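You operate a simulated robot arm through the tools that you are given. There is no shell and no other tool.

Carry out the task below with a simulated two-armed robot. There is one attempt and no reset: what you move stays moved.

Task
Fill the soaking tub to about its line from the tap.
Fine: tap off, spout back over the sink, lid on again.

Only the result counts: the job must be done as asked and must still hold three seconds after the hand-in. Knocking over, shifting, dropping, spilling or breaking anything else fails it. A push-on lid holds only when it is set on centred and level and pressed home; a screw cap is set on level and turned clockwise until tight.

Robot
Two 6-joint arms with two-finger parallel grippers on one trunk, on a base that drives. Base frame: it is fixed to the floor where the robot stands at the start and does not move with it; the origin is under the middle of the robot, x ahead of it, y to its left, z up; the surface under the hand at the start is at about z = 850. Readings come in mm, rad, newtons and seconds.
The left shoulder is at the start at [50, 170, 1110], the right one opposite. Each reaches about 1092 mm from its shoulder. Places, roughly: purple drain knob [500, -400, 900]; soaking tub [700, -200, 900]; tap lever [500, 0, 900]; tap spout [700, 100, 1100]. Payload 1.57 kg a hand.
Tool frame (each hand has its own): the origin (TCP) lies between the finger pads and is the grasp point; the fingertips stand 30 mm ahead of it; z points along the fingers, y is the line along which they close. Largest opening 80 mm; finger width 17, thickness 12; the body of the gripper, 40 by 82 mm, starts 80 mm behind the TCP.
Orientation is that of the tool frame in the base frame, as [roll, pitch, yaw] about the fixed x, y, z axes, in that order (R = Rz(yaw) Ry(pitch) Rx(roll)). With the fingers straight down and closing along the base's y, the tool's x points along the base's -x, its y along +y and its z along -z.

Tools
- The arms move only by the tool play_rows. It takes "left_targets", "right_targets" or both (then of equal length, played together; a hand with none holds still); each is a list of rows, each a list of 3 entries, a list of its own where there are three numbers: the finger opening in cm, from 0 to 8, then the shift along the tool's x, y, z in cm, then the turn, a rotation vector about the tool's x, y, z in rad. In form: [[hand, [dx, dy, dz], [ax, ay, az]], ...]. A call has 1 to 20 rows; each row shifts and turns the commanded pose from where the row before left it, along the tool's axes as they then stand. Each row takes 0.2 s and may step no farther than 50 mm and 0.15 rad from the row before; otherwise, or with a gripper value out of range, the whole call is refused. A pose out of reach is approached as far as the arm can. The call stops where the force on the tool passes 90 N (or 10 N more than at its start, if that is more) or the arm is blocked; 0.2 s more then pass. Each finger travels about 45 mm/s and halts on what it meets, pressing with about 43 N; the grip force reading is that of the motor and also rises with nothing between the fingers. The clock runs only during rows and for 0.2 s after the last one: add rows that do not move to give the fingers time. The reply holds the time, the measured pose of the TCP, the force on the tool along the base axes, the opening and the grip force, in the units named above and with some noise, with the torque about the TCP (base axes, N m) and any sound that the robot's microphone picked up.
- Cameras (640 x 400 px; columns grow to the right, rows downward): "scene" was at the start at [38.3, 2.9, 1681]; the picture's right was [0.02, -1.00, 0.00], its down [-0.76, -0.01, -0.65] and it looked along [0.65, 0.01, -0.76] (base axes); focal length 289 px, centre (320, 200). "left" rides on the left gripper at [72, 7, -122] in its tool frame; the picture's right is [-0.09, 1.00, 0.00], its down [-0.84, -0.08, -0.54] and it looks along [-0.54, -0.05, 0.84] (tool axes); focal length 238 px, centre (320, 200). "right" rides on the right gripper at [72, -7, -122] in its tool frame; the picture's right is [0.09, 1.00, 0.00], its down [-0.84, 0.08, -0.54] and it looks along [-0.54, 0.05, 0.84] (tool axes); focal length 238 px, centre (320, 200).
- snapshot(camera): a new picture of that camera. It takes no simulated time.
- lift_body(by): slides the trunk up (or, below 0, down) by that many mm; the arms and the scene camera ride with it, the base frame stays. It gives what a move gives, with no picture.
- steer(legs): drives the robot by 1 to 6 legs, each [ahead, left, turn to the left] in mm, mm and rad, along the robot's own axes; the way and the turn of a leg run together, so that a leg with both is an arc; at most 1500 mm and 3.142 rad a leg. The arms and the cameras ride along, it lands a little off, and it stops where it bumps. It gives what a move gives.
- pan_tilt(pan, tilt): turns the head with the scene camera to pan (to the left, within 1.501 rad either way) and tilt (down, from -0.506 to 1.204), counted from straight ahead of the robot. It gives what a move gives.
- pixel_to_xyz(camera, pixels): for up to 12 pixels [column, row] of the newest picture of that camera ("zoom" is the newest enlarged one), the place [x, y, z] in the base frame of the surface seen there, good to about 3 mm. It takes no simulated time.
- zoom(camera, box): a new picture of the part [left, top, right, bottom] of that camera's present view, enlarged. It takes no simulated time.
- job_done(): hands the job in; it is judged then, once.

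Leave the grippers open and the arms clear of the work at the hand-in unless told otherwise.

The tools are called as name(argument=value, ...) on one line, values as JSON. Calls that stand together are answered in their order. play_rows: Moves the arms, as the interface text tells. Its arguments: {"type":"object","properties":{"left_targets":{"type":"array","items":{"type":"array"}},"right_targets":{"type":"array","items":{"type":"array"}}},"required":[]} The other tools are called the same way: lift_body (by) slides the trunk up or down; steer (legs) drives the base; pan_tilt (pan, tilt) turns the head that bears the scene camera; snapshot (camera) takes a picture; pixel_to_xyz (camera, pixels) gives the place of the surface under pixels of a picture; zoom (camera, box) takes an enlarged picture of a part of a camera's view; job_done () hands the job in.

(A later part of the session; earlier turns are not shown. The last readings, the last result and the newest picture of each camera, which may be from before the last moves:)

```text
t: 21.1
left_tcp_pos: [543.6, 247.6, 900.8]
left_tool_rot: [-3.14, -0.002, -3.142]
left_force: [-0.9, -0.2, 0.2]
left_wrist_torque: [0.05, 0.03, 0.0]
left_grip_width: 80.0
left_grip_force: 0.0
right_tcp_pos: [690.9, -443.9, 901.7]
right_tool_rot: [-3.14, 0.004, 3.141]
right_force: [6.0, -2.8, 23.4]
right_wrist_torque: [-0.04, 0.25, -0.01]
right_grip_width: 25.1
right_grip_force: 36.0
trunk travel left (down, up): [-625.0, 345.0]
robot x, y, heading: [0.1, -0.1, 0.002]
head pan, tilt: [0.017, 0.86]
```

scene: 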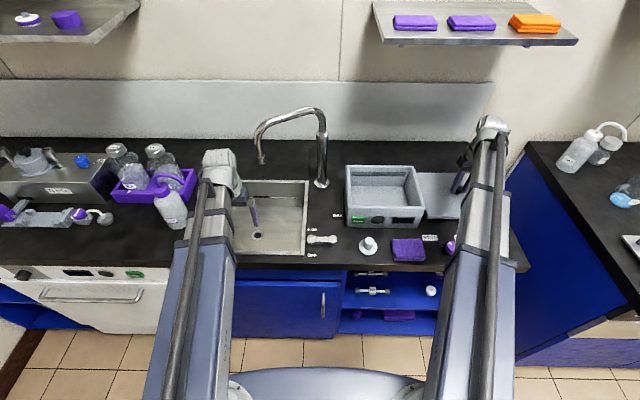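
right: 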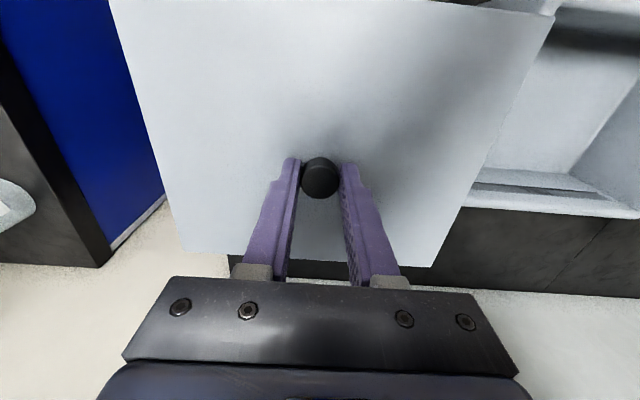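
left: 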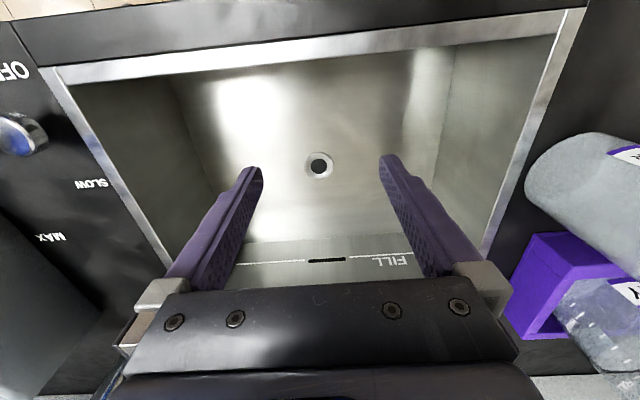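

The lid touched the counter (23 N up). I'll back off 1 mm and open the fingers gently.

lift_body(by=1)

play_rows(right_targets=[[3, [0, 0, 0], [0, 0, 0]], [3.5, [0, 0, 0], [0, 0, 0]], [4.5, [0, 0, 0], [0, 0, 0]], [5.5, [0, 0, 0], [0, 0, 0]], [6.5, [0, 0, 0], [0, 0, 0]], [7, [0, 0, 0], [0, 0, 0]]])

snapshot(camera="right")

```text
t: 21.6
left_tcp_pos: [543.6, 245.0, 900.6]
left_tool_rot: [3.141, 0.0, -3.141]
left_force: [-0.3, 0.0, -1.3]
left_wrist_torque: [-0.01, 0.0, 0.0]
left_grip_width: 80.4
left_grip_force: 0.0
right_tcp_pos: [689.8, -444.6, 900.8]
right_tool_rot: [3.141, 0.002, -3.141]
right_force: [5.0, -3.1, 11.2]
right_wrist_torque: [0.02, -0.48, -0.05]
right_grip_width: 25.0
right_grip_force: 36.9
trunk travel left (down, up): [-626.0, 344.0]
robot x, y, heading: [-1.3, 0.3, -0.001]
head pan, tilt: [0.017, 0.86]
```

```text
t: 23.0
left_tcp_pos: [544.0, 245.4, 901.3]
left_tool_rot: [3.141, 0.0, -3.141]
left_force: [0.6, 0.1, -0.1]
left_wrist_torque: [0.0, 0.0, 0.03]
left_grip_width: 80.2
left_grip_force: 0.0
right_tcp_pos: [689.4, -444.0, 900.6]
right_tool_rot: [-3.141, -0.001, 3.14]
right_force: [0.6, 0.4, 0.1]
right_wrist_torque: [-0.01, 0.02, 0.04]
right_grip_width: 69.8
right_grip_force: 0.1
trunk travel left (down, up): [-626.0, 344.0]
robot x, y, heading: [3.1, 2.1, 0.001]
head pan, tilt: [0.017, 0.86]
```

```text
taken
```

right: 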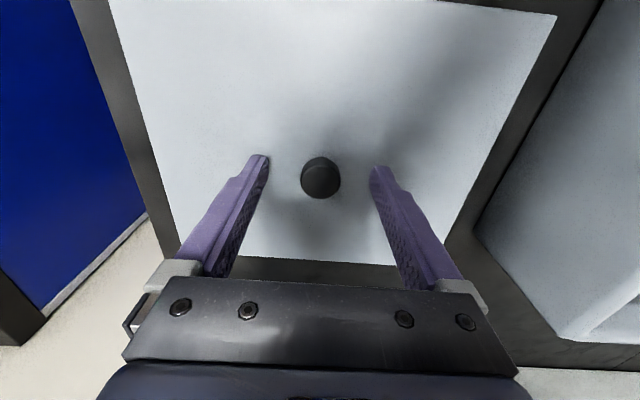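

The lid sits on the counter at about (690, −444), released. Next I raise the trunk 60 mm, then draw the right hand back to x≈470 away from the shelf while the left closes its fingers to make a pushing rod.

lift_body(by=60)

play_rows(right_targets=[[7, [4.4, 0, 0], [0, 0, 0]], [7, [4.4, 0, 0], [0, 0, 0]], [7, [4.4, 0, 0], [0, 0, 0]], [7, [4.4, 0, 0], [0, 0, 0]], [7, [4.4, 0, 0], [0, 0, 0]], [7, [0, 0, 0], [0, 0, 0]]], left_targets=[[6, [0, 0, 0], [0, 0, 0]], [4, [0, 0, 0], [0, 0, 0]], [2, [0, 0, 0], [0, 0, 0]], [0, [0, 0, 0], [0, 0, 0]], [0, [0, 0, 0], [0, 0, 0]], [0, [0, 0, 0], [0, 0, 0]]])

lift_body(by=144)

snapshot(camera="scene")

snapshot(camera="left")

```text
t: 24.0
left_tcp_pos: [544.2, 244.7, 961.6]
left_tool_rot: [3.14, 0.001, 3.141]
left_force: [0.4, 0.9, 0.5]
left_wrist_torque: [-0.01, -0.01, 0.02]
left_grip_width: 80.1
left_grip_force: 0.1
right_tcp_pos: [690.4, -443.8, 962.0]
right_tool_rot: [3.141, 0.001, 3.14]
right_force: [0.4, 0.4, 0.5]
right_wrist_torque: [0.01, -0.02, 0.02]
right_grip_width: 69.9
right_grip_force: 0.1
trunk travel left (down, up): [-686.0, 284.0]
robot x, y, heading: [0.6, 0.4, 0.002]
head pan, tilt: [0.017, 0.86]
```

```text
t: 25.4
left_tcp_pos: [543.9, 245.7, 960.8]
left_tool_rot: [3.141, 0.001, -3.141]
left_force: [-0.8, -0.2, 0.5]
left_wrist_torque: [0.02, 0.02, -0.02]
left_grip_width: 0.0
left_grip_force: 21.0
right_tcp_pos: [470.6, -444.1, 960.9]
right_tool_rot: [3.141, 0.001, 3.141]
right_force: [-0.4, 0.5, 0.1]
right_wrist_torque: [0.0, 0.03, 0.01]
right_grip_width: 69.8
right_grip_force: 0.1
trunk travel left (down, up): [-686.0, 284.0]
robot x, y, heading: [0.5, -3.0, -0.005]
head pan, tilt: [0.017, 0.86]
```

```text
t: 27.1
left_tcp_pos: [544.7, 245.6, 1104.4]
left_tool_rot: [3.142, 0.0, -3.141]
left_force: [-0.1, -0.9, -0.2]
left_wrist_torque: [0.02, -0.01, 0.0]
left_grip_width: 0.0
left_grip_force: 21.1
right_tcp_pos: [471.1, -444.9, 1105.0]
right_tool_rot: [3.141, 0.0, -3.14]
right_force: [-0.3, -0.3, 0.3]
right_wrist_torque: [0.01, -0.03, -0.01]
right_grip_width: 70.0
right_grip_force: 0.1
trunk travel left (down, up): [-830.0, 140.0]
robot x, y, heading: [1.4, -0.7, -0.004]
head pan, tilt: [0.017, 0.86]
```

```text
taken
```

scene: 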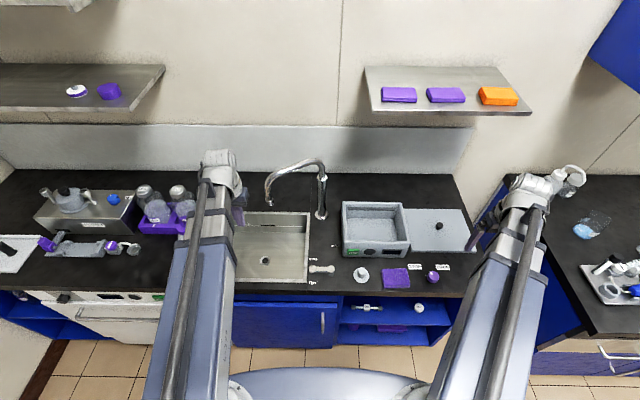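

```text
taken
```

left: 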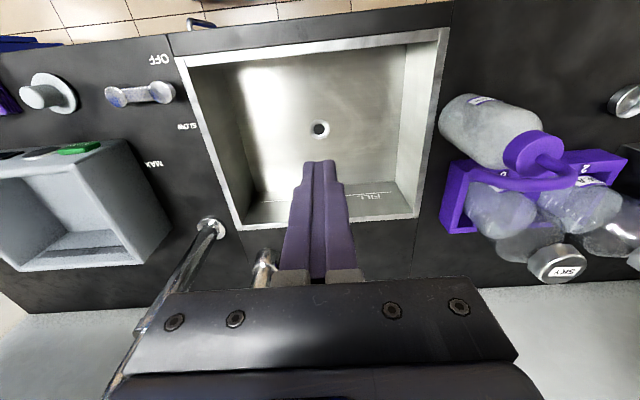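

Lid rests on the counter, tub open. I'll re-measure the spout's drop tube and post from this view before approaching it with the left hand.

zoom(camera="scene", box=[250, 145, 340, 225])

pixel_to_xyz(camera="zoom", pixels=[[130, 385], [120, 340], [110, 300], [135, 250], [200, 220], [300, 175], [420, 120], [500, 150], [505, 250], [508, 330], [125, 370], [505, 215]])

```text
5.00 times, centred on (295, 185) of scene
```

zoom: 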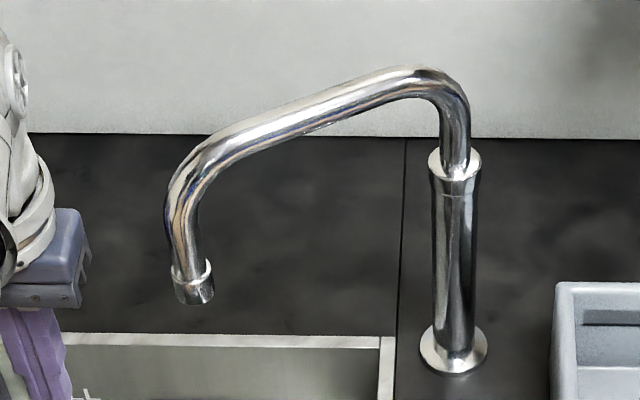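

```text
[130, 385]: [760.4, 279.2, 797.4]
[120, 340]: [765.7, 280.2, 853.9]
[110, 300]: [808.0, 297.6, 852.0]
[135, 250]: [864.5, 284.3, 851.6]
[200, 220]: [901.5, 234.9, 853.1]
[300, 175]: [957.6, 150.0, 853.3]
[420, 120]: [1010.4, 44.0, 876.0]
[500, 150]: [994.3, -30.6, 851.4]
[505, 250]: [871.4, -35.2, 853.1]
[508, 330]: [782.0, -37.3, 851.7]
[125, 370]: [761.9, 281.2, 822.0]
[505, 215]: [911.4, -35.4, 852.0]
```

My pixel guesses missed the tube; from this zoom the outlet is at (193,285), tube (182,235), arm (320,108), collar (455,165), post (455,260). Measuring those.

pixel_to_xyz(camera="zoom", pixels=[[193, 285], [190, 262], [185, 235], [183, 210], [190, 180], [250, 132], [320, 108], [400, 80], [455, 125], [455, 180], [455, 260], [193, 298]])

```text
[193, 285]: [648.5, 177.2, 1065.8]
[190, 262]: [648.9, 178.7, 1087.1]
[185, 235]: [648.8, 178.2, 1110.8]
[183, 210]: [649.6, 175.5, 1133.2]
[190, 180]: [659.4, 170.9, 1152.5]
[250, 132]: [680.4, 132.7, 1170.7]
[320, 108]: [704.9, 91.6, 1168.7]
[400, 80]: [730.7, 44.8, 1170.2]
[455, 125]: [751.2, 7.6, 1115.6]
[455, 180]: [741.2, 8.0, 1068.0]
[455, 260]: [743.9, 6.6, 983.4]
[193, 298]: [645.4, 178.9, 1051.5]
```

Drop tube centre ≈ (657, 180), post axis ≈ (758, 7), swing radius ≈ 200. I'll bring the closed left fingers around the tube's outer-left side to its trailing side: first to (700, 255), then to (696, 198).

play_rows(left_targets=[[0, [-3.9, 0.25, 0], [0, 0, 0]], [0, [-3.9, 0.25, 0], [0, 0, 0]], [0, [-3.9, 0.25, 0], [0, 0, 0]], [0, [-3.85, 0.2, 0], [0, 0, 0]], [0, [0.2, -2.8, 0], [0, 0, 0]], [0, [0.2, -2.85, 0], [0, 0, 0]]])

snapshot(camera="left")

zoom(camera="scene", box=[190, 110, 350, 230])

```text
t: 28.5
left_tcp_pos: [695.9, 198.1, 1104.9]
left_tool_rot: [-3.141, -0.001, 3.141]
left_force: [-0.1, -1.2, 0.4]
left_wrist_torque: [-0.01, -0.01, 0.0]
left_grip_width: 0.0
left_grip_force: 21.0
right_tcp_pos: [470.4, -443.7, 1105.2]
right_tool_rot: [3.141, -0.002, 3.141]
right_force: [-1.4, 0.7, 1.4]
right_wrist_torque: [-0.02, 0.0, 0.02]
right_grip_width: 70.3
right_grip_force: 0.2
trunk travel left (down, up): [-830.0, 140.0]
robot x, y, heading: [-0.5, 0.7, -0.004]
head pan, tilt: [0.017, 0.86]
```

```text
taken
```

left: 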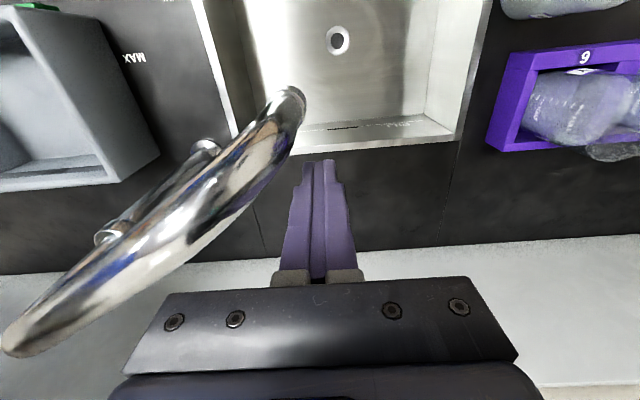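

```text
3.33 times, centred on (270, 170) of scene
```

zoom: 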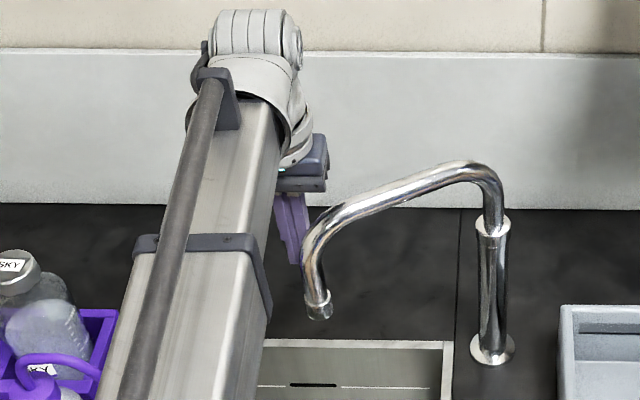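

The closed fingers stand behind the drop tube, no contact yet. I'll push along the arc for the first six steps and watch the force.

play_rows(left_targets=[[0, [2.6, -1.05, 0], [0, 0, 0]], [0, [2.43, -1.41, 0], [0, 0, 0]], [0, [2.21, -1.72, 0], [0, 0, 0]], [0, [1.95, -2.02, 0], [0, 0, 0]], [0, [1.65, -2.27, 0], [0, 0, 0]], [0, [1.31, -2.47, 0], [0, 0, 0]]])

snapshot(camera="scene")

snapshot(camera="left")

```text
t: 29.9
left_tcp_pos: [573.8, 88.2, 1106.0]
left_tool_rot: [-3.141, -0.001, 3.141]
left_force: [-0.4, -0.3, 0.3]
left_wrist_torque: [0.03, -0.02, 0.0]
left_grip_width: 0.1
left_grip_force: 20.9
right_tcp_pos: [469.5, -444.8, 1106.0]
right_tool_rot: [3.141, 0.0, 3.141]
right_force: [-0.7, 0.0, -0.5]
right_wrist_torque: [-0.03, 0.0, 0.01]
right_grip_width: 69.9
right_grip_force: 0.1
trunk travel left (down, up): [-830.0, 140.0]
robot x, y, heading: [2.8, -0.6, 0.002]
head pan, tilt: [0.017, 0.86]
```

```text
taken
```

scene: 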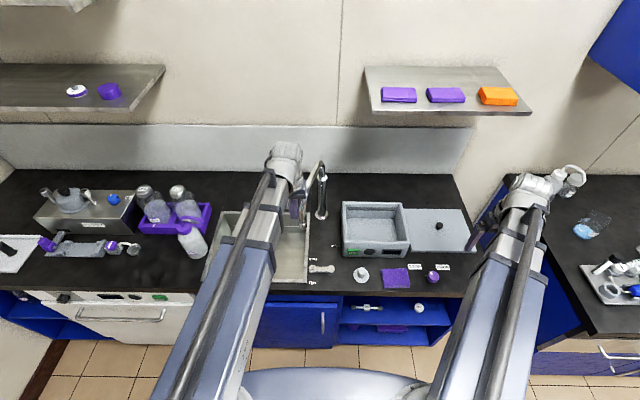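

```text
taken
```

left: 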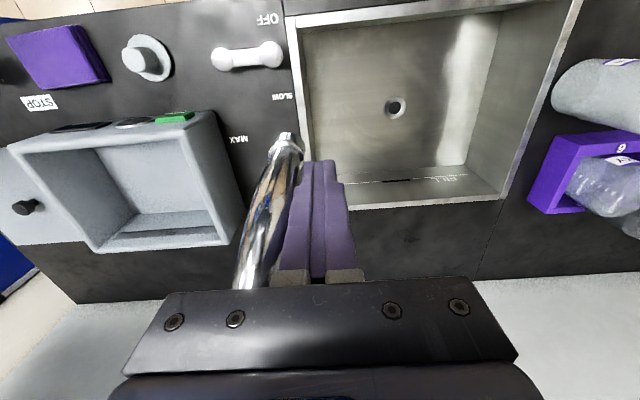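

The spout follows with hardly any force. I'll continue the arc past straight ahead and on over the tub.

play_rows(left_targets=[[0, [0.96, -2.64, 0], [0, 0, 0]], [0, [0.58, -2.74, 0], [0, 0, 0]], [0, [0.2, -2.8, 0], [0, 0, 0]], [0, [-0.2, -2.8, 0], [0, 0, 0]], [0, [-0.58, -2.74, 0], [0, 0, 0]], [0, [-0.96, -2.64, 0], [0, 0, 0]]])

snapshot(camera="left")

snapshot(camera="scene")

```text
t: 31.3
left_tcp_pos: [574.0, -76.0, 1104.5]
left_tool_rot: [3.14, 0.0, 3.14]
left_force: [-0.3, -0.3, 0.2]
left_wrist_torque: [0.02, -0.01, -0.01]
left_grip_width: 0.2
left_grip_force: 21.9
right_tcp_pos: [469.8, -445.8, 1105.0]
right_tool_rot: [-3.141, -0.002, -3.141]
right_force: [-0.1, 0.1, 0.1]
right_wrist_torque: [0.03, 0.05, -0.01]
right_grip_width: 70.0
right_grip_force: 0.0
trunk travel left (down, up): [-830.0, 140.0]
robot x, y, heading: [-1.2, 0.0, 0.003]
head pan, tilt: [0.017, 0.86]
```

```text
taken
```

left: 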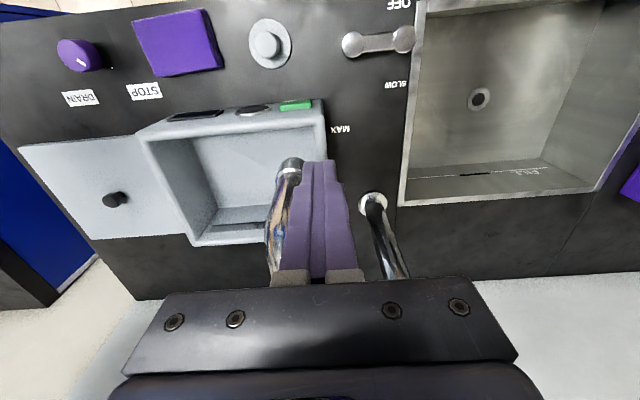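

```text
taken
```

scene: 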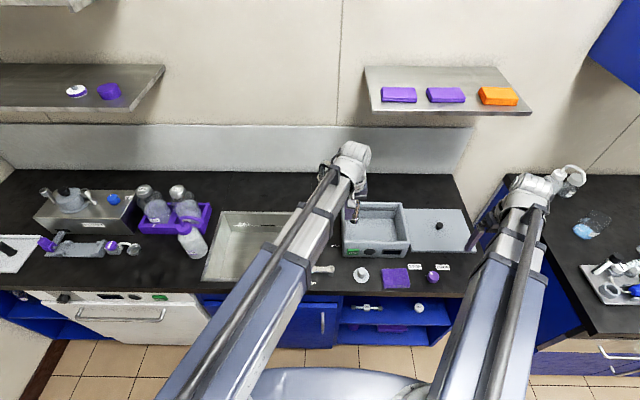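

Still in contact and moving smoothly. I'll push the last four steps to bring the outlet over the middle of the tub.

play_rows(left_targets=[[0, [-1.31, -2.47, 0], [0, 0, 0]], [0, [-1.65, -2.27, 0], [0, 0, 0]], [0, [-1.95, -2.02, 0], [0, 0, 0]], [0, [-1.92, -1.53, 0], [0, 0, 0]]])

snapshot(camera="left")

snapshot(camera="scene")

snapshot(camera="right")

```text
t: 32.3
left_tcp_pos: [644.6, -158.0, 1104.4]
left_tool_rot: [-3.141, 0.0, -3.141]
left_force: [-0.1, 0.3, -0.7]
left_wrist_torque: [0.01, 0.01, -0.01]
left_grip_width: 0.0
left_grip_force: 21.3
right_tcp_pos: [469.5, -445.5, 1104.7]
right_tool_rot: [-3.141, 0.0, -3.141]
right_force: [-0.5, -0.4, -0.1]
right_wrist_torque: [0.0, -0.01, 0.01]
right_grip_width: 70.1
right_grip_force: 0.0
trunk travel left (down, up): [-830.0, 140.0]
robot x, y, heading: [-0.2, 2.3, -0.003]
head pan, tilt: [0.017, 0.86]
```

```text
taken
```

left: 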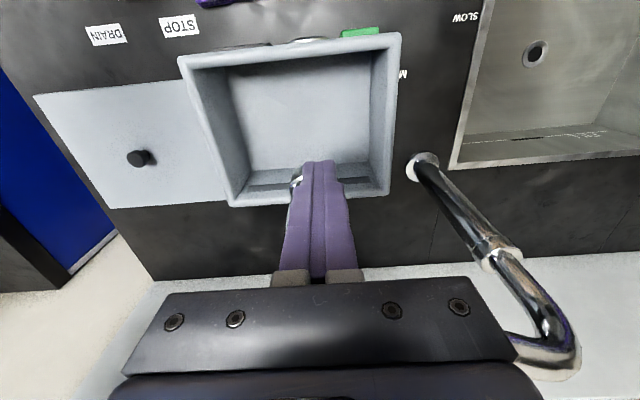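

```text
taken
```

scene: 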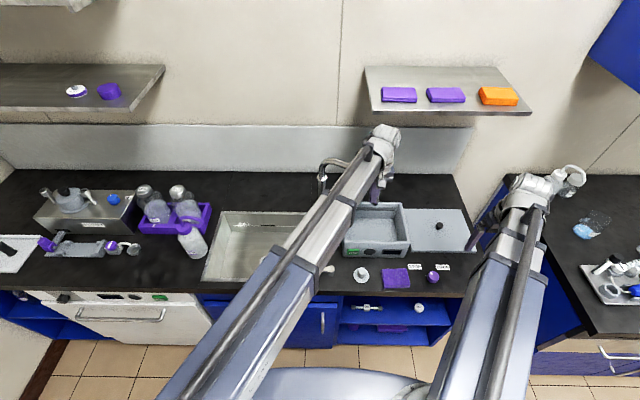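

```text
taken
```

right: 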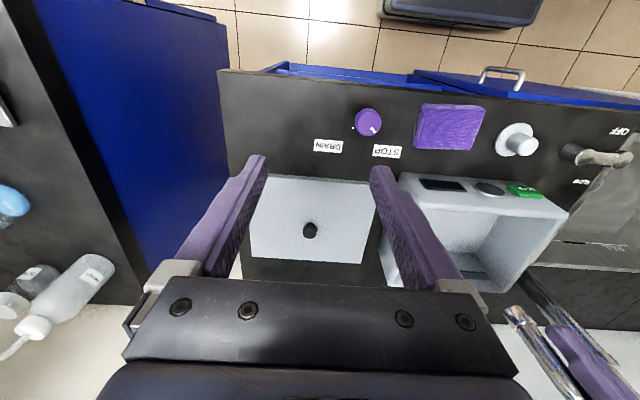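

The outlet is over the tub. I'll draw the left hand away from the tube along its path and back to about (450, 80), then measure spout and lever.

play_rows(left_targets=[[0, [3.2, 1.8, 0], [0, 0, 0]], [0, [3.2, 1.8, 0], [0, 0, 0]], [0, [2.6, 4.04, 0], [0, 0, 0]], [0, [2.6, 4.04, 0], [0, 0, 0]], [0, [2.6, 4.04, 0], [0, 0, 0]], [0, [2.6, 4.04, 0], [0, 0, 0]], [0, [2.6, 4.04, 0], [0, 0, 0]]])

snapshot(camera="scene")

snapshot(camera="left")

zoom(camera="scene", box=[300, 150, 420, 260])

```text
t: 33.9
left_tcp_pos: [446.9, 81.4, 1105.6]
left_tool_rot: [-3.141, 0.0, 3.141]
left_force: [0.1, 0.1, 0.0]
left_wrist_torque: [-0.01, -0.03, 0.0]
left_grip_width: 0.0
left_grip_force: 21.0
right_tcp_pos: [469.2, -444.8, 1104.7]
right_tool_rot: [3.141, 0.0, -3.141]
right_force: [0.1, 0.4, -0.6]
right_wrist_torque: [0.01, -0.02, -0.02]
right_grip_width: 70.0
right_grip_force: 0.1
trunk travel left (down, up): [-830.0, 140.0]
robot x, y, heading: [0.7, -0.9, 0.001]
head pan, tilt: [0.017, 0.86]
```

```text
taken
```

scene: 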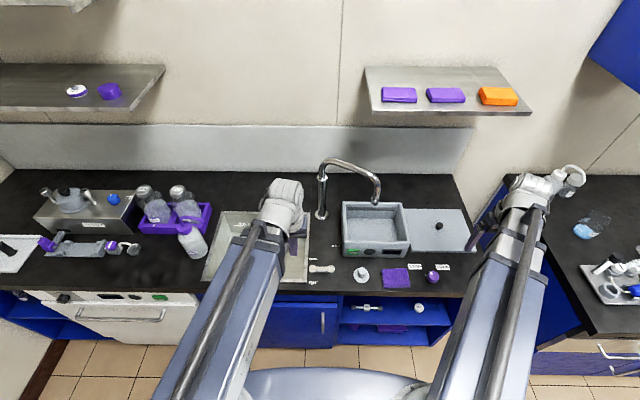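

```text
taken
```

left: 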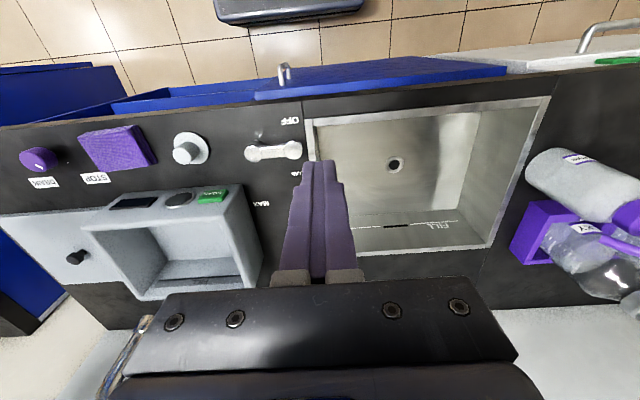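

```text
3.64 times, centred on (360, 205) of scene
```

zoom: 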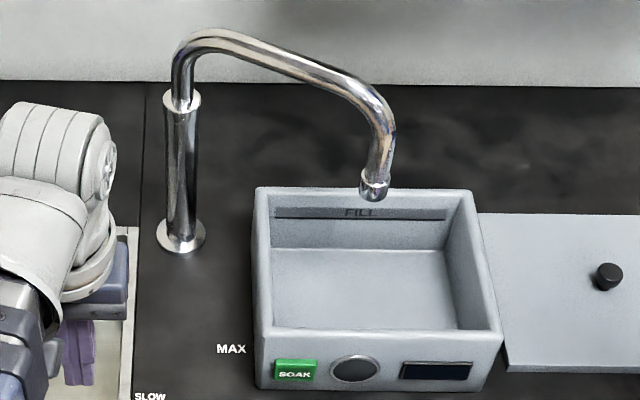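

pixel_to_xyz(camera="zoom", pixels=[[373, 195], [375, 175], [380, 145], [380, 120], [300, 65], [185, 100], [182, 160]])

zoom(camera="left", box=[220, 100, 340, 220])

```text
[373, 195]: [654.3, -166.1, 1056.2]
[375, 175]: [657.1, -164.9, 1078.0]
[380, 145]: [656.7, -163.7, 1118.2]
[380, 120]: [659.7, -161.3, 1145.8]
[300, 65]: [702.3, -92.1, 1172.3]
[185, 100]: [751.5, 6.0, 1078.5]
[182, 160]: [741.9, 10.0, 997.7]
```

```text
3.33 times, centred on (280, 160) of left
```

zoom: 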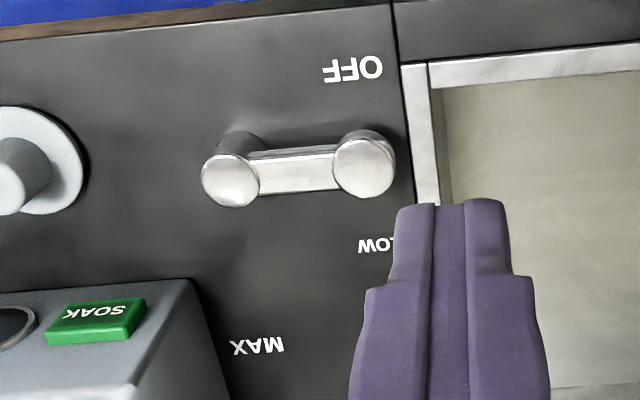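

The outlet is at about (663, −167), over the middle of the tub. Now I'll measure the lever's two ends and labels from this left-camera zoom.

pixel_to_xyz(camera="zoom", pixels=[[230, 182], [362, 168], [297, 172], [236, 142], [368, 136], [352, 70], [378, 245], [258, 346], [297, 200], [205, 180], [395, 165], [297, 148]])

```text
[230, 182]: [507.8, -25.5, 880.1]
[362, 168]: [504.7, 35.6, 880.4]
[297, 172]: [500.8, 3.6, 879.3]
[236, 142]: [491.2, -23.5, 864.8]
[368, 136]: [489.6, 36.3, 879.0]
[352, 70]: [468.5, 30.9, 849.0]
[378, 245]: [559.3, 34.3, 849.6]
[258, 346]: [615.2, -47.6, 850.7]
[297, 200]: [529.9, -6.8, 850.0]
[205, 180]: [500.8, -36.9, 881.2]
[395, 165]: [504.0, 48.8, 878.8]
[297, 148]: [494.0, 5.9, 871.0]
```

The lever's pivot is at (503, −25), its tip at (503, 35), top z≈880, length 60 mm; it turns from OFF (pointing left) ahead toward SLOW and MAX. I'll turn the left hand 90° so its fingers straddle the lever along x, and shift the right hand to y≈−520, away from the drain knob.

play_rows(left_targets=[[0, [0, 0, 0], [0, 0, 0.1428]], [0, [0, 0, 0], [0, 0, 0.1428]], [0, [0, 0, 0], [0, 0, 0.1428]], [2, [0, 0, 0], [0, 0, 0.1428]], [4, [0, 0, 0], [0, 0, 0.1428]], [6, [0, 0, 0], [0, 0, 0.1428]], [6, [0, 0, 0], [0, 0, 0.1428]], [6, [0, 0, 0], [0, 0, 0.1428]], [6, [0, 0, 0], [0, 0, 0.1428]], [6, [0, 0, 0], [0, 0, 0.1428]], [6, [0, 0, 0], [0, 0, 0.1428]]], right_targets=[[7, [0, -2.5, 0], [0, 0, 0]], [7, [0, -2.5, 0], [0, 0, 0]], [7, [0, -2.5, 0], [0, 0, 0]], [7, [0, 0, 0], [0, 0, 0]], [7, [0, 0, 0], [0, 0, 0]], [7, [0, 0, 0], [0, 0, 0]], [7, [0, 0, 0], [0, 0, 0]], [7, [0, 0, 0], [0, 0, 0]], [7, [0, 0, 0], [0, 0, 0]], [7, [0, 0, 0], [0, 0, 0]], [7, [0, 0, 0], [0, 0, 0]]])

snapshot(camera="left")

snapshot(camera="scene")

```text
t: 36.3
left_tcp_pos: [447.4, 80.6, 1104.8]
left_tool_rot: [-3.141, -0.002, 1.567]
left_force: [-0.2, -0.2, -0.5]
left_wrist_torque: [0.03, 0.02, 0.02]
left_grip_width: 60.1
left_grip_force: 0.1
right_tcp_pos: [470.1, -521.2, 1104.5]
right_tool_rot: [3.14, 0.0, -3.141]
right_force: [0.7, 0.4, 0.5]
right_wrist_torque: [0.01, 0.02, -0.01]
right_grip_width: 69.8
right_grip_force: 0.0
trunk travel left (down, up): [-830.0, 140.0]
robot x, y, heading: [-0.2, -0.1, 0.002]
head pan, tilt: [0.017, 0.86]
```

```text
taken
```

left: 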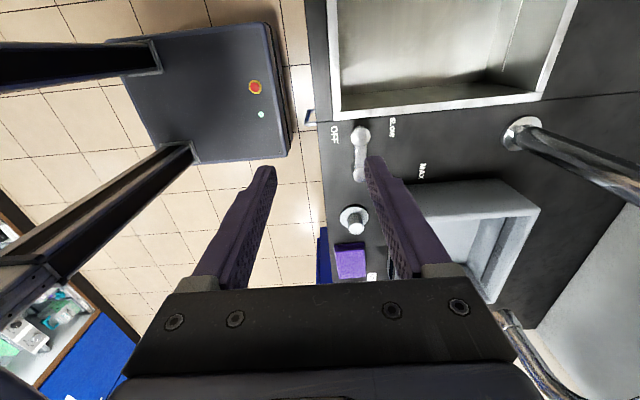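

```text
taken
```

scene: 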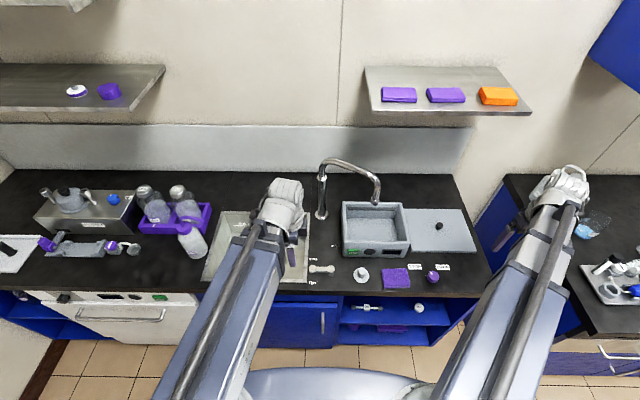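

Left hand is turned (tool y along +x). I'll shift it over the lever tip to (505, 30) and then lower the trunk to z≈960 for a check.

play_rows(left_targets=[[6, [-2.55, 2.9, 0], [0, 0, 0]], [6, [-2.55, 2.9, 0], [0, 0, 0]]])

lift_body(by=-145)

snapshot(camera="left")

snapshot(camera="scene")

snapshot(camera="right")

```text
t: 36.9
left_tcp_pos: [507.5, 31.4, 1105.1]
left_tool_rot: [-3.14, -0.001, 1.57]
left_force: [0.0, 0.2, -0.4]
left_wrist_torque: [0.03, 0.01, -0.01]
left_grip_width: 60.4
left_grip_force: 0.1
right_tcp_pos: [469.5, -520.3, 1105.2]
right_tool_rot: [-3.141, 0.001, -3.14]
right_force: [-0.2, -1.0, -0.6]
right_wrist_torque: [-0.01, -0.02, 0.01]
right_grip_width: 70.0
right_grip_force: 0.1
trunk travel left (down, up): [-830.0, 140.0]
robot x, y, heading: [1.4, -4.8, -0.003]
head pan, tilt: [0.017, 0.86]
```

```text
t: 38.6
left_tcp_pos: [506.0, 29.4, 961.0]
left_tool_rot: [-3.14, -0.001, 1.572]
left_force: [0.1, 0.1, 0.2]
left_wrist_torque: [-0.02, -0.01, 0.03]
left_grip_width: 60.1
left_grip_force: 0.0
right_tcp_pos: [469.7, -520.3, 960.3]
right_tool_rot: [-3.14, 0.0, 3.142]
right_force: [-0.5, -0.5, -0.4]
right_wrist_torque: [0.02, 0.0, -0.01]
right_grip_width: 70.5
right_grip_force: 0.1
trunk travel left (down, up): [-685.0, 285.0]
robot x, y, heading: [0.5, -2.1, 0.002]
head pan, tilt: [0.017, 0.86]
```

```text
taken
```

left: 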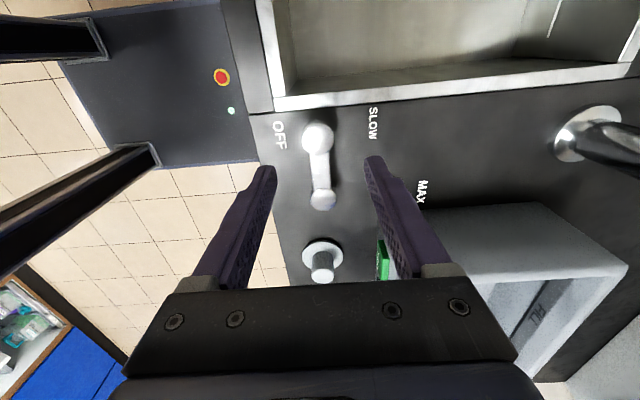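

```text
taken
```

scene: 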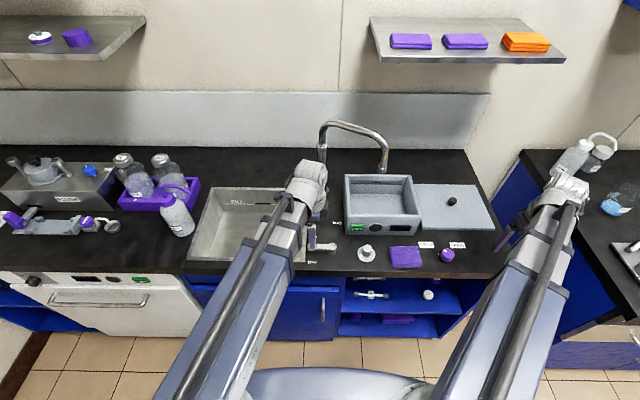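

```text
taken
```

right: 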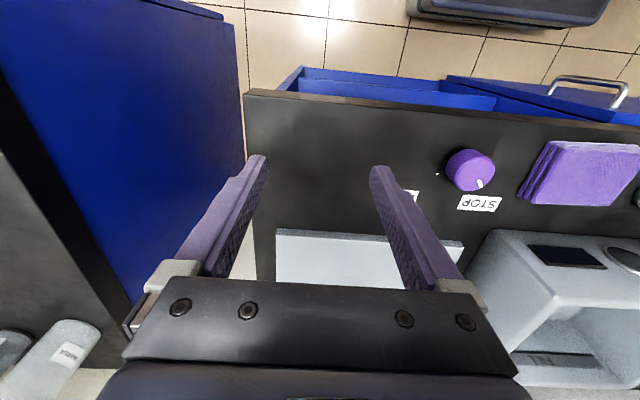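

The lever lies between the open fingers. I'll lower 66 mm so the fingertips are at about z=865, beside the lever tip, above the counter.

lift_body(by=-66)

snapshot(camera="left")

snapshot(camera="scene")

```text
t: 39.6
left_tcp_pos: [505.6, 29.6, 893.5]
left_tool_rot: [3.14, 0.001, 1.571]
left_force: [-0.2, -0.1, -0.2]
left_wrist_torque: [-0.01, 0.01, 0.0]
left_grip_width: 60.0
left_grip_force: 0.1
right_tcp_pos: [469.4, -519.4, 894.6]
right_tool_rot: [3.141, 0.0, -3.141]
right_force: [1.3, -0.5, 0.3]
right_wrist_torque: [0.0, 0.0, -0.01]
right_grip_width: 70.2
right_grip_force: 0.0
trunk travel left (down, up): [-619.0, 351.0]
robot x, y, heading: [-1.0, -0.1, 0.006]
head pan, tilt: [0.017, 0.86]
```

```text
taken
```

left: 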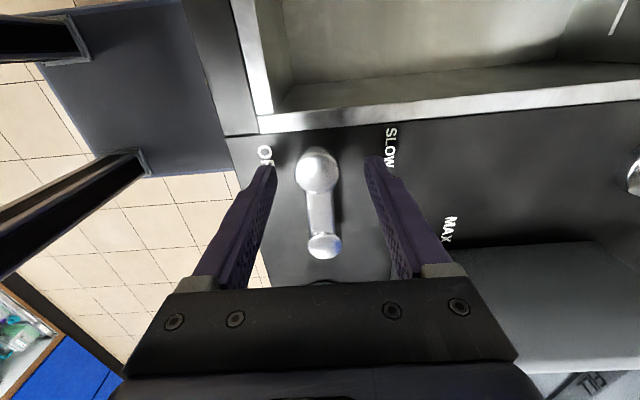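

```text
taken
```

scene: 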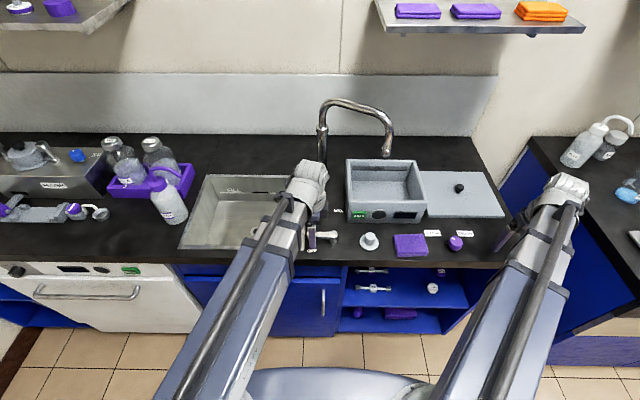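

The fingers straddle the lever tip with the tub in the scene view. I'll push the lever about 30° toward SLOW (hand +45 mm in x) and look for water.

play_rows(left_targets=[[6, [0, 1.5, 0], [0, 0, 0]], [6, [0, 1.5, 0], [0, 0, 0]], [6, [-0.2, 1.5, 0], [0, 0, 0]]])

zoom(camera="scene", box=[320, 90, 440, 240])

snapshot(camera="left")

```text
t: 40.4
left_tcp_pos: [552.2, 27.6, 894.4]
left_tool_rot: [3.141, -0.001, 1.571]
left_force: [0.1, -0.2, -0.2]
left_wrist_torque: [-0.01, 0.01, 0.02]
left_grip_width: 60.1
left_grip_force: 0.2
right_tcp_pos: [470.5, -520.8, 893.5]
right_tool_rot: [-3.141, 0.0, 3.14]
right_force: [-0.2, 0.3, -0.4]
right_wrist_torque: [0.01, 0.03, -0.01]
right_grip_width: 70.1
right_grip_force: 0.0
trunk travel left (down, up): [-619.0, 351.0]
robot x, y, heading: [1.0, 4.3, 0.001]
head pan, tilt: [0.017, 0.86]
```

```text
2.67 times, centred on (380, 165) of scene
```

zoom: 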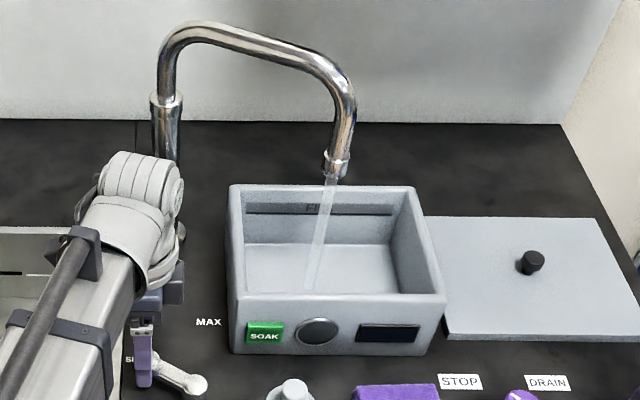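

```text
taken
```

left: 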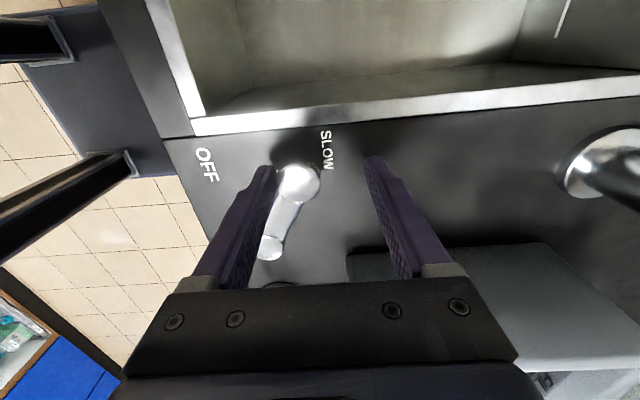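

Water runs cleanly into the tub. I'll let it run 2 s with the hand still, then read the level.

play_rows(left_targets=[[6, [0, 0, 0], [0, 0, 0]], [6, [0, 0, 0], [0, 0, 0]], [6, [0, 0, 0], [0, 0, 0]], [6, [0, 0, 0], [0, 0, 0]], [6, [0, 0, 0], [0, 0, 0]], [6, [0, 0, 0], [0, 0, 0]], [6, [0, 0, 0], [0, 0, 0]], [6, [0, 0, 0], [0, 0, 0]], [6, [0, 0, 0], [0, 0, 0]], [6, [0, 0, 0], [0, 0, 0]]])

zoom(camera="scene", box=[335, 140, 435, 240])

```text
t: 42.6
left_tcp_pos: [552.3, 27.3, 894.6]
left_tool_rot: [-3.142, 0.0, 1.57]
left_force: [-0.1, 0.6, -0.8]
left_wrist_torque: [-0.02, 0.04, -0.01]
left_grip_width: 60.0
left_grip_force: 0.0
right_tcp_pos: [470.8, -520.3, 893.3]
right_tool_rot: [-3.141, 0.0, -3.141]
right_force: [0.8, 0.2, 0.3]
right_wrist_torque: [-0.03, -0.01, -0.01]
right_grip_width: 69.9
right_grip_force: 0.1
trunk travel left (down, up): [-619.0, 351.0]
robot x, y, heading: [2.4, 1.5, 0.003]
head pan, tilt: [0.017, 0.86]
```

```text
4.00 times, centred on (385, 190) of scene
```

zoom: 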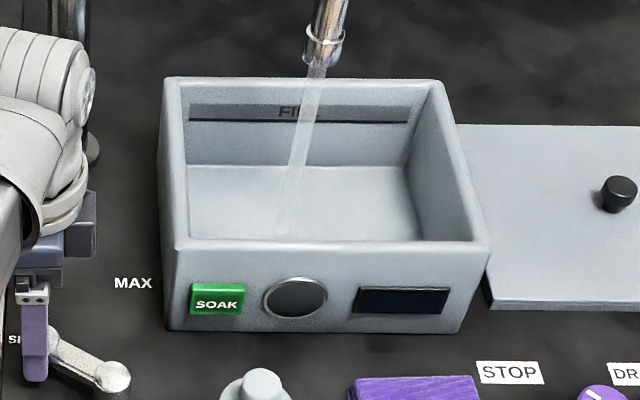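

pixel_to_xyz(camera="zoom", pixels=[[230, 190], [350, 190], [350, 220], [230, 220], [380, 200], [350, 160], [350, 175], [350, 122], [250, 120], [300, 180]])

```text
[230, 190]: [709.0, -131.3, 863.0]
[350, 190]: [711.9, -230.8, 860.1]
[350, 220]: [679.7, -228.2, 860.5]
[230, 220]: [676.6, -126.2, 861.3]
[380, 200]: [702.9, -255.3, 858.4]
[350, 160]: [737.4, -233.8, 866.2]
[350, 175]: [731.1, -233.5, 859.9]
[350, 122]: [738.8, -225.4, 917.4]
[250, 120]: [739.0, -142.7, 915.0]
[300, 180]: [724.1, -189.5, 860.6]
```

The surface reads about 860–861, barely above the floor so far. I'll let it run 4 s more and read again.

play_rows(left_targets=[[6, [0, 0, 0], [0, 0, 0]], [6, [0, 0, 0], [0, 0, 0]], [6, [0, 0, 0], [0, 0, 0]], [6, [0, 0, 0], [0, 0, 0]], [6, [0, 0, 0], [0, 0, 0]], [6, [0, 0, 0], [0, 0, 0]], [6, [0, 0, 0], [0, 0, 0]], [6, [0, 0, 0], [0, 0, 0]], [6, [0, 0, 0], [0, 0, 0]], [6, [0, 0, 0], [0, 0, 0]], [6, [0, 0, 0], [0, 0, 0]], [6, [0, 0, 0], [0, 0, 0]], [6, [0, 0, 0], [0, 0, 0]], [6, [0, 0, 0], [0, 0, 0]], [6, [0, 0, 0], [0, 0, 0]], [6, [0, 0, 0], [0, 0, 0]], [6, [0, 0, 0], [0, 0, 0]], [6, [0, 0, 0], [0, 0, 0]], [6, [0, 0, 0], [0, 0, 0]], [6, [0, 0, 0], [0, 0, 0]]])

zoom(camera="scene", box=[335, 140, 435, 240])

pixel_to_xyz(camera="zoom", pixels=[[230, 190], [350, 190], [350, 220], [230, 220], [380, 200], [350, 160], [350, 175], [350, 122], [250, 120], [300, 180]])

```text
t: 46.8
left_tcp_pos: [551.5, 27.4, 893.2]
left_tool_rot: [3.141, 0.0, 1.572]
left_force: [0.0, 0.2, 0.2]
left_wrist_torque: [-0.01, -0.03, 0.02]
left_grip_width: 59.9
left_grip_force: 0.1
right_tcp_pos: [468.7, -519.4, 895.0]
right_tool_rot: [-3.141, -0.001, 3.141]
right_force: [-0.3, -1.0, -1.2]
right_wrist_torque: [-0.03, -0.03, -0.01]
right_grip_width: 69.9
right_grip_force: 0.1
trunk travel left (down, up): [-619.0, 351.0]
robot x, y, heading: [1.8, 1.4, -0.003]
head pan, tilt: [0.017, 0.86]
```

```text
4.00 times, centred on (385, 190) of scene
```

zoom: 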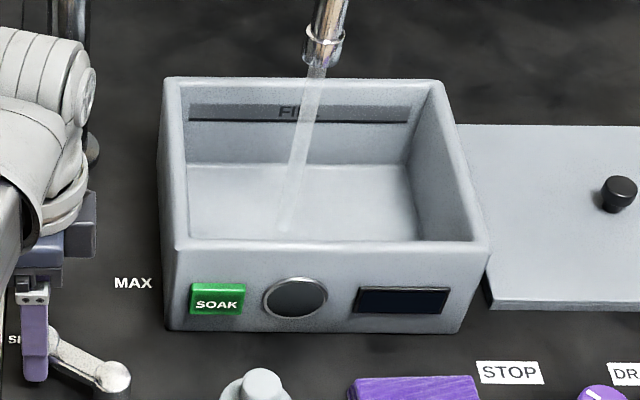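

```text
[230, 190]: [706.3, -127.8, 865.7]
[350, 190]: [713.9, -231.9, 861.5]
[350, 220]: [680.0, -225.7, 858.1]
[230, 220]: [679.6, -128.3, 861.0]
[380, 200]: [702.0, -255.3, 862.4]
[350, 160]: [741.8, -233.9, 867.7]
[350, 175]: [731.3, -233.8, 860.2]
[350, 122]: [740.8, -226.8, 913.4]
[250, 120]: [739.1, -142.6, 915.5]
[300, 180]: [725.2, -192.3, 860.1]
```

The level climbs only about 0.6 mm/s at this setting. I'll open the lever somewhat further, to about 50° turned, by moving the hand to (566, 15), and watch.

play_rows(left_targets=[[6, [-0.6, 0.7, 0], [0, 0, 0]], [6, [-0.6, 0.75, 0], [0, 0, 0]], [6, [0, 0, 0], [0, 0, 0]], [6, [0, 0, 0], [0, 0, 0]], [6, [0, 0, 0], [0, 0, 0]]])

zoom(camera="scene", box=[335, 140, 435, 240])

snapshot(camera="left")

```text
t: 48.0
left_tcp_pos: [565.2, 14.2, 893.9]
left_tool_rot: [3.141, -0.002, 1.57]
left_force: [0.5, -0.6, -0.6]
left_wrist_torque: [-0.03, 0.02, 0.05]
left_grip_width: 59.9
left_grip_force: 0.1
right_tcp_pos: [470.1, -519.6, 894.0]
right_tool_rot: [-3.141, -0.002, 3.14]
right_force: [0.6, 0.0, 0.7]
right_wrist_torque: [-0.02, -0.03, 0.0]
right_grip_width: 70.1
right_grip_force: 0.0
trunk travel left (down, up): [-619.0, 351.0]
robot x, y, heading: [-1.2, -0.6, -0.003]
head pan, tilt: [0.017, 0.86]
```

```text
4.00 times, centred on (385, 190) of scene
```

zoom: 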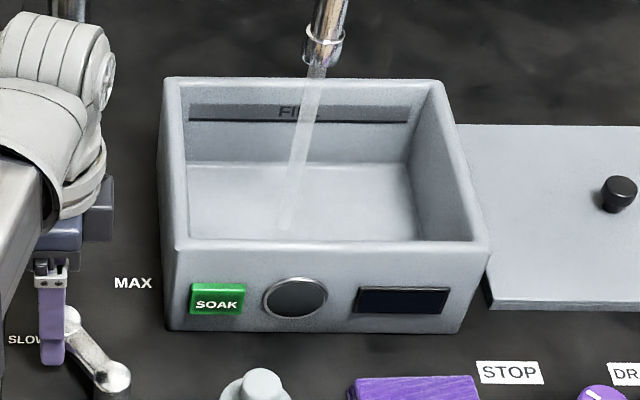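

```text
taken
```

left: 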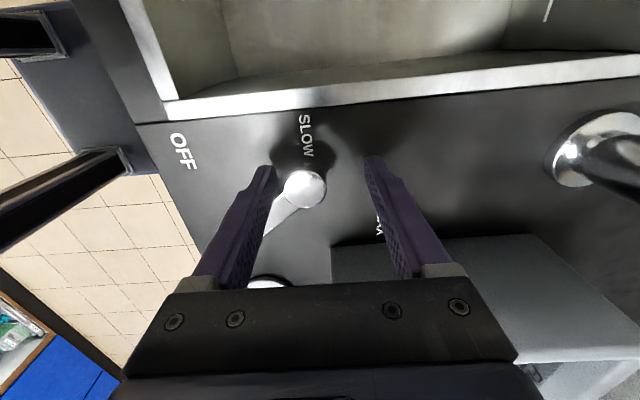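

The lever is now about 50° turned and the stream is steady inside the tub. I'll run 4 s and compare the waterline on the back wall.

play_rows(left_targets=[[6, [0, 0, 0], [0, 0, 0]], [6, [0, 0, 0], [0, 0, 0]], [6, [0, 0, 0], [0, 0, 0]], [6, [0, 0, 0], [0, 0, 0]], [6, [0, 0, 0], [0, 0, 0]], [6, [0, 0, 0], [0, 0, 0]], [6, [0, 0, 0], [0, 0, 0]], [6, [0, 0, 0], [0, 0, 0]], [6, [0, 0, 0], [0, 0, 0]], [6, [0, 0, 0], [0, 0, 0]], [6, [0, 0, 0], [0, 0, 0]], [6, [0, 0, 0], [0, 0, 0]], [6, [0, 0, 0], [0, 0, 0]], [6, [0, 0, 0], [0, 0, 0]], [6, [0, 0, 0], [0, 0, 0]], [6, [0, 0, 0], [0, 0, 0]], [6, [0, 0, 0], [0, 0, 0]], [6, [0, 0, 0], [0, 0, 0]], [6, [0, 0, 0], [0, 0, 0]], [6, [0, 0, 0], [0, 0, 0]]])

zoom(camera="scene", box=[335, 140, 435, 240])

pixel_to_xyz(camera="zoom", pixels=[[230, 190], [350, 190], [350, 220], [230, 220], [380, 200], [350, 160], [350, 175], [350, 152], [350, 145], [300, 180]])

```text
t: 52.2
left_tcp_pos: [566.7, 15.9, 894.8]
left_tool_rot: [3.14, 0.0, 1.571]
left_force: [0.0, 0.5, 0.8]
left_wrist_torque: [-0.01, 0.03, 0.0]
left_grip_width: 60.2
left_grip_force: 0.0
right_tcp_pos: [469.0, -520.4, 893.7]
right_tool_rot: [3.139, -0.001, -3.14]
right_force: [-0.3, -0.2, -0.4]
right_wrist_torque: [0.01, -0.04, -0.03]
right_grip_width: 70.0
right_grip_force: 0.1
trunk travel left (down, up): [-619.0, 351.0]
robot x, y, heading: [0.8, -2.2, -0.001]
head pan, tilt: [0.017, 0.86]
```

```text
4.00 times, centred on (385, 190) of scene
```

zoom: 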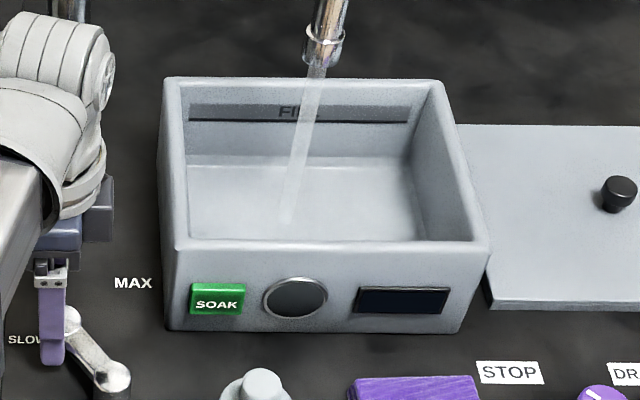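

```text
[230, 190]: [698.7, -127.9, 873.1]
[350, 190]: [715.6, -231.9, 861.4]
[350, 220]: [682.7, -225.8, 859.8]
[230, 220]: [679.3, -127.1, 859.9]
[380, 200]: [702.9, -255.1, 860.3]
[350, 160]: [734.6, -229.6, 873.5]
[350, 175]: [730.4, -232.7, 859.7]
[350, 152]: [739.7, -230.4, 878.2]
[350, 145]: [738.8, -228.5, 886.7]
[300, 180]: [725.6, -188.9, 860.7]
```

The waterline has risen to about zoom row 156 (z≈872); the line is at row 122 (z≈915), so about 1.7 mm/s. I'll run another 4 s twice and check again.

play_rows(left_targets=[[6, [0, 0, 0], [0, 0, 0]], [6, [0, 0, 0], [0, 0, 0]], [6, [0, 0, 0], [0, 0, 0]], [6, [0, 0, 0], [0, 0, 0]], [6, [0, 0, 0], [0, 0, 0]], [6, [0, 0, 0], [0, 0, 0]], [6, [0, 0, 0], [0, 0, 0]], [6, [0, 0, 0], [0, 0, 0]], [6, [0, 0, 0], [0, 0, 0]], [6, [0, 0, 0], [0, 0, 0]], [6, [0, 0, 0], [0, 0, 0]], [6, [0, 0, 0], [0, 0, 0]], [6, [0, 0, 0], [0, 0, 0]], [6, [0, 0, 0], [0, 0, 0]], [6, [0, 0, 0], [0, 0, 0]], [6, [0, 0, 0], [0, 0, 0]], [6, [0, 0, 0], [0, 0, 0]], [6, [0, 0, 0], [0, 0, 0]], [6, [0, 0, 0], [0, 0, 0]], [6, [0, 0, 0], [0, 0, 0]]])

zoom(camera="scene", box=[335, 140, 435, 240])

```text
t: 56.4
left_tcp_pos: [565.1, 14.7, 894.4]
left_tool_rot: [-3.141, 0.001, 1.572]
left_force: [0.6, -0.8, 0.5]
left_wrist_torque: [0.01, -0.02, 0.01]
left_grip_width: 60.0
left_grip_force: 0.1
right_tcp_pos: [469.4, -520.0, 894.1]
right_tool_rot: [3.141, 0.0, 3.141]
right_force: [-0.5, -0.4, 0.5]
right_wrist_torque: [-0.02, 0.0, 0.03]
right_grip_width: 69.9
right_grip_force: 0.1
trunk travel left (down, up): [-619.0, 351.0]
robot x, y, heading: [-0.7, -3.8, 0.0]
head pan, tilt: [0.017, 0.86]
```

```text
4.00 times, centred on (385, 190) of scene
```

zoom: 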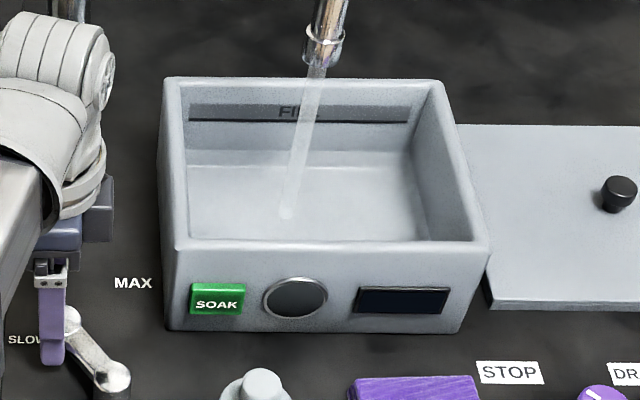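

The waterline is now at about row 150. I'll run another 4 s.

play_rows(left_targets=[[6, [0, 0, 0], [0, 0, 0]], [6, [0, 0, 0], [0, 0, 0]], [6, [0, 0, 0], [0, 0, 0]], [6, [0, 0, 0], [0, 0, 0]], [6, [0, 0, 0], [0, 0, 0]], [6, [0, 0, 0], [0, 0, 0]], [6, [0, 0, 0], [0, 0, 0]], [6, [0, 0, 0], [0, 0, 0]], [6, [0, 0, 0], [0, 0, 0]], [6, [0, 0, 0], [0, 0, 0]], [6, [0, 0, 0], [0, 0, 0]], [6, [0, 0, 0], [0, 0, 0]], [6, [0, 0, 0], [0, 0, 0]], [6, [0, 0, 0], [0, 0, 0]], [6, [0, 0, 0], [0, 0, 0]], [6, [0, 0, 0], [0, 0, 0]], [6, [0, 0, 0], [0, 0, 0]], [6, [0, 0, 0], [0, 0, 0]], [6, [0, 0, 0], [0, 0, 0]], [6, [0, 0, 0], [0, 0, 0]]])

zoom(camera="scene", box=[335, 140, 435, 240])

```text
t: 60.6
left_tcp_pos: [566.4, 15.0, 893.5]
left_tool_rot: [-3.141, 0.0, 1.572]
left_force: [-0.9, 0.1, 0.5]
left_wrist_torque: [0.03, 0.03, -0.01]
left_grip_width: 60.1
left_grip_force: 0.0
right_tcp_pos: [469.5, -520.0, 893.3]
right_tool_rot: [3.141, 0.0, 3.14]
right_force: [0.2, 0.0, -0.4]
right_wrist_torque: [-0.02, 0.0, -0.01]
right_grip_width: 70.5
right_grip_force: 0.1
trunk travel left (down, up): [-619.0, 351.0]
robot x, y, heading: [-0.5, 1.1, 0.002]
head pan, tilt: [0.017, 0.86]
```

```text
4.00 times, centred on (385, 190) of scene
```

zoom: 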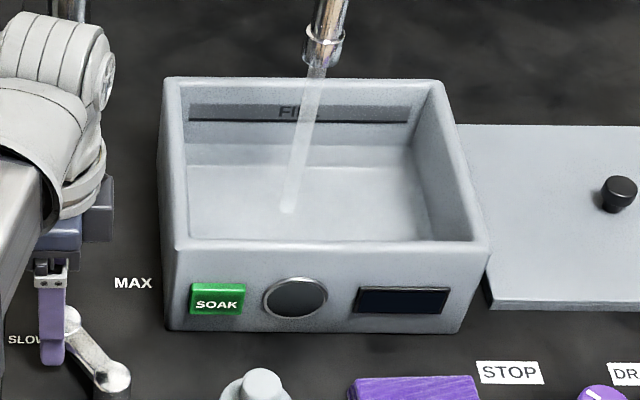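

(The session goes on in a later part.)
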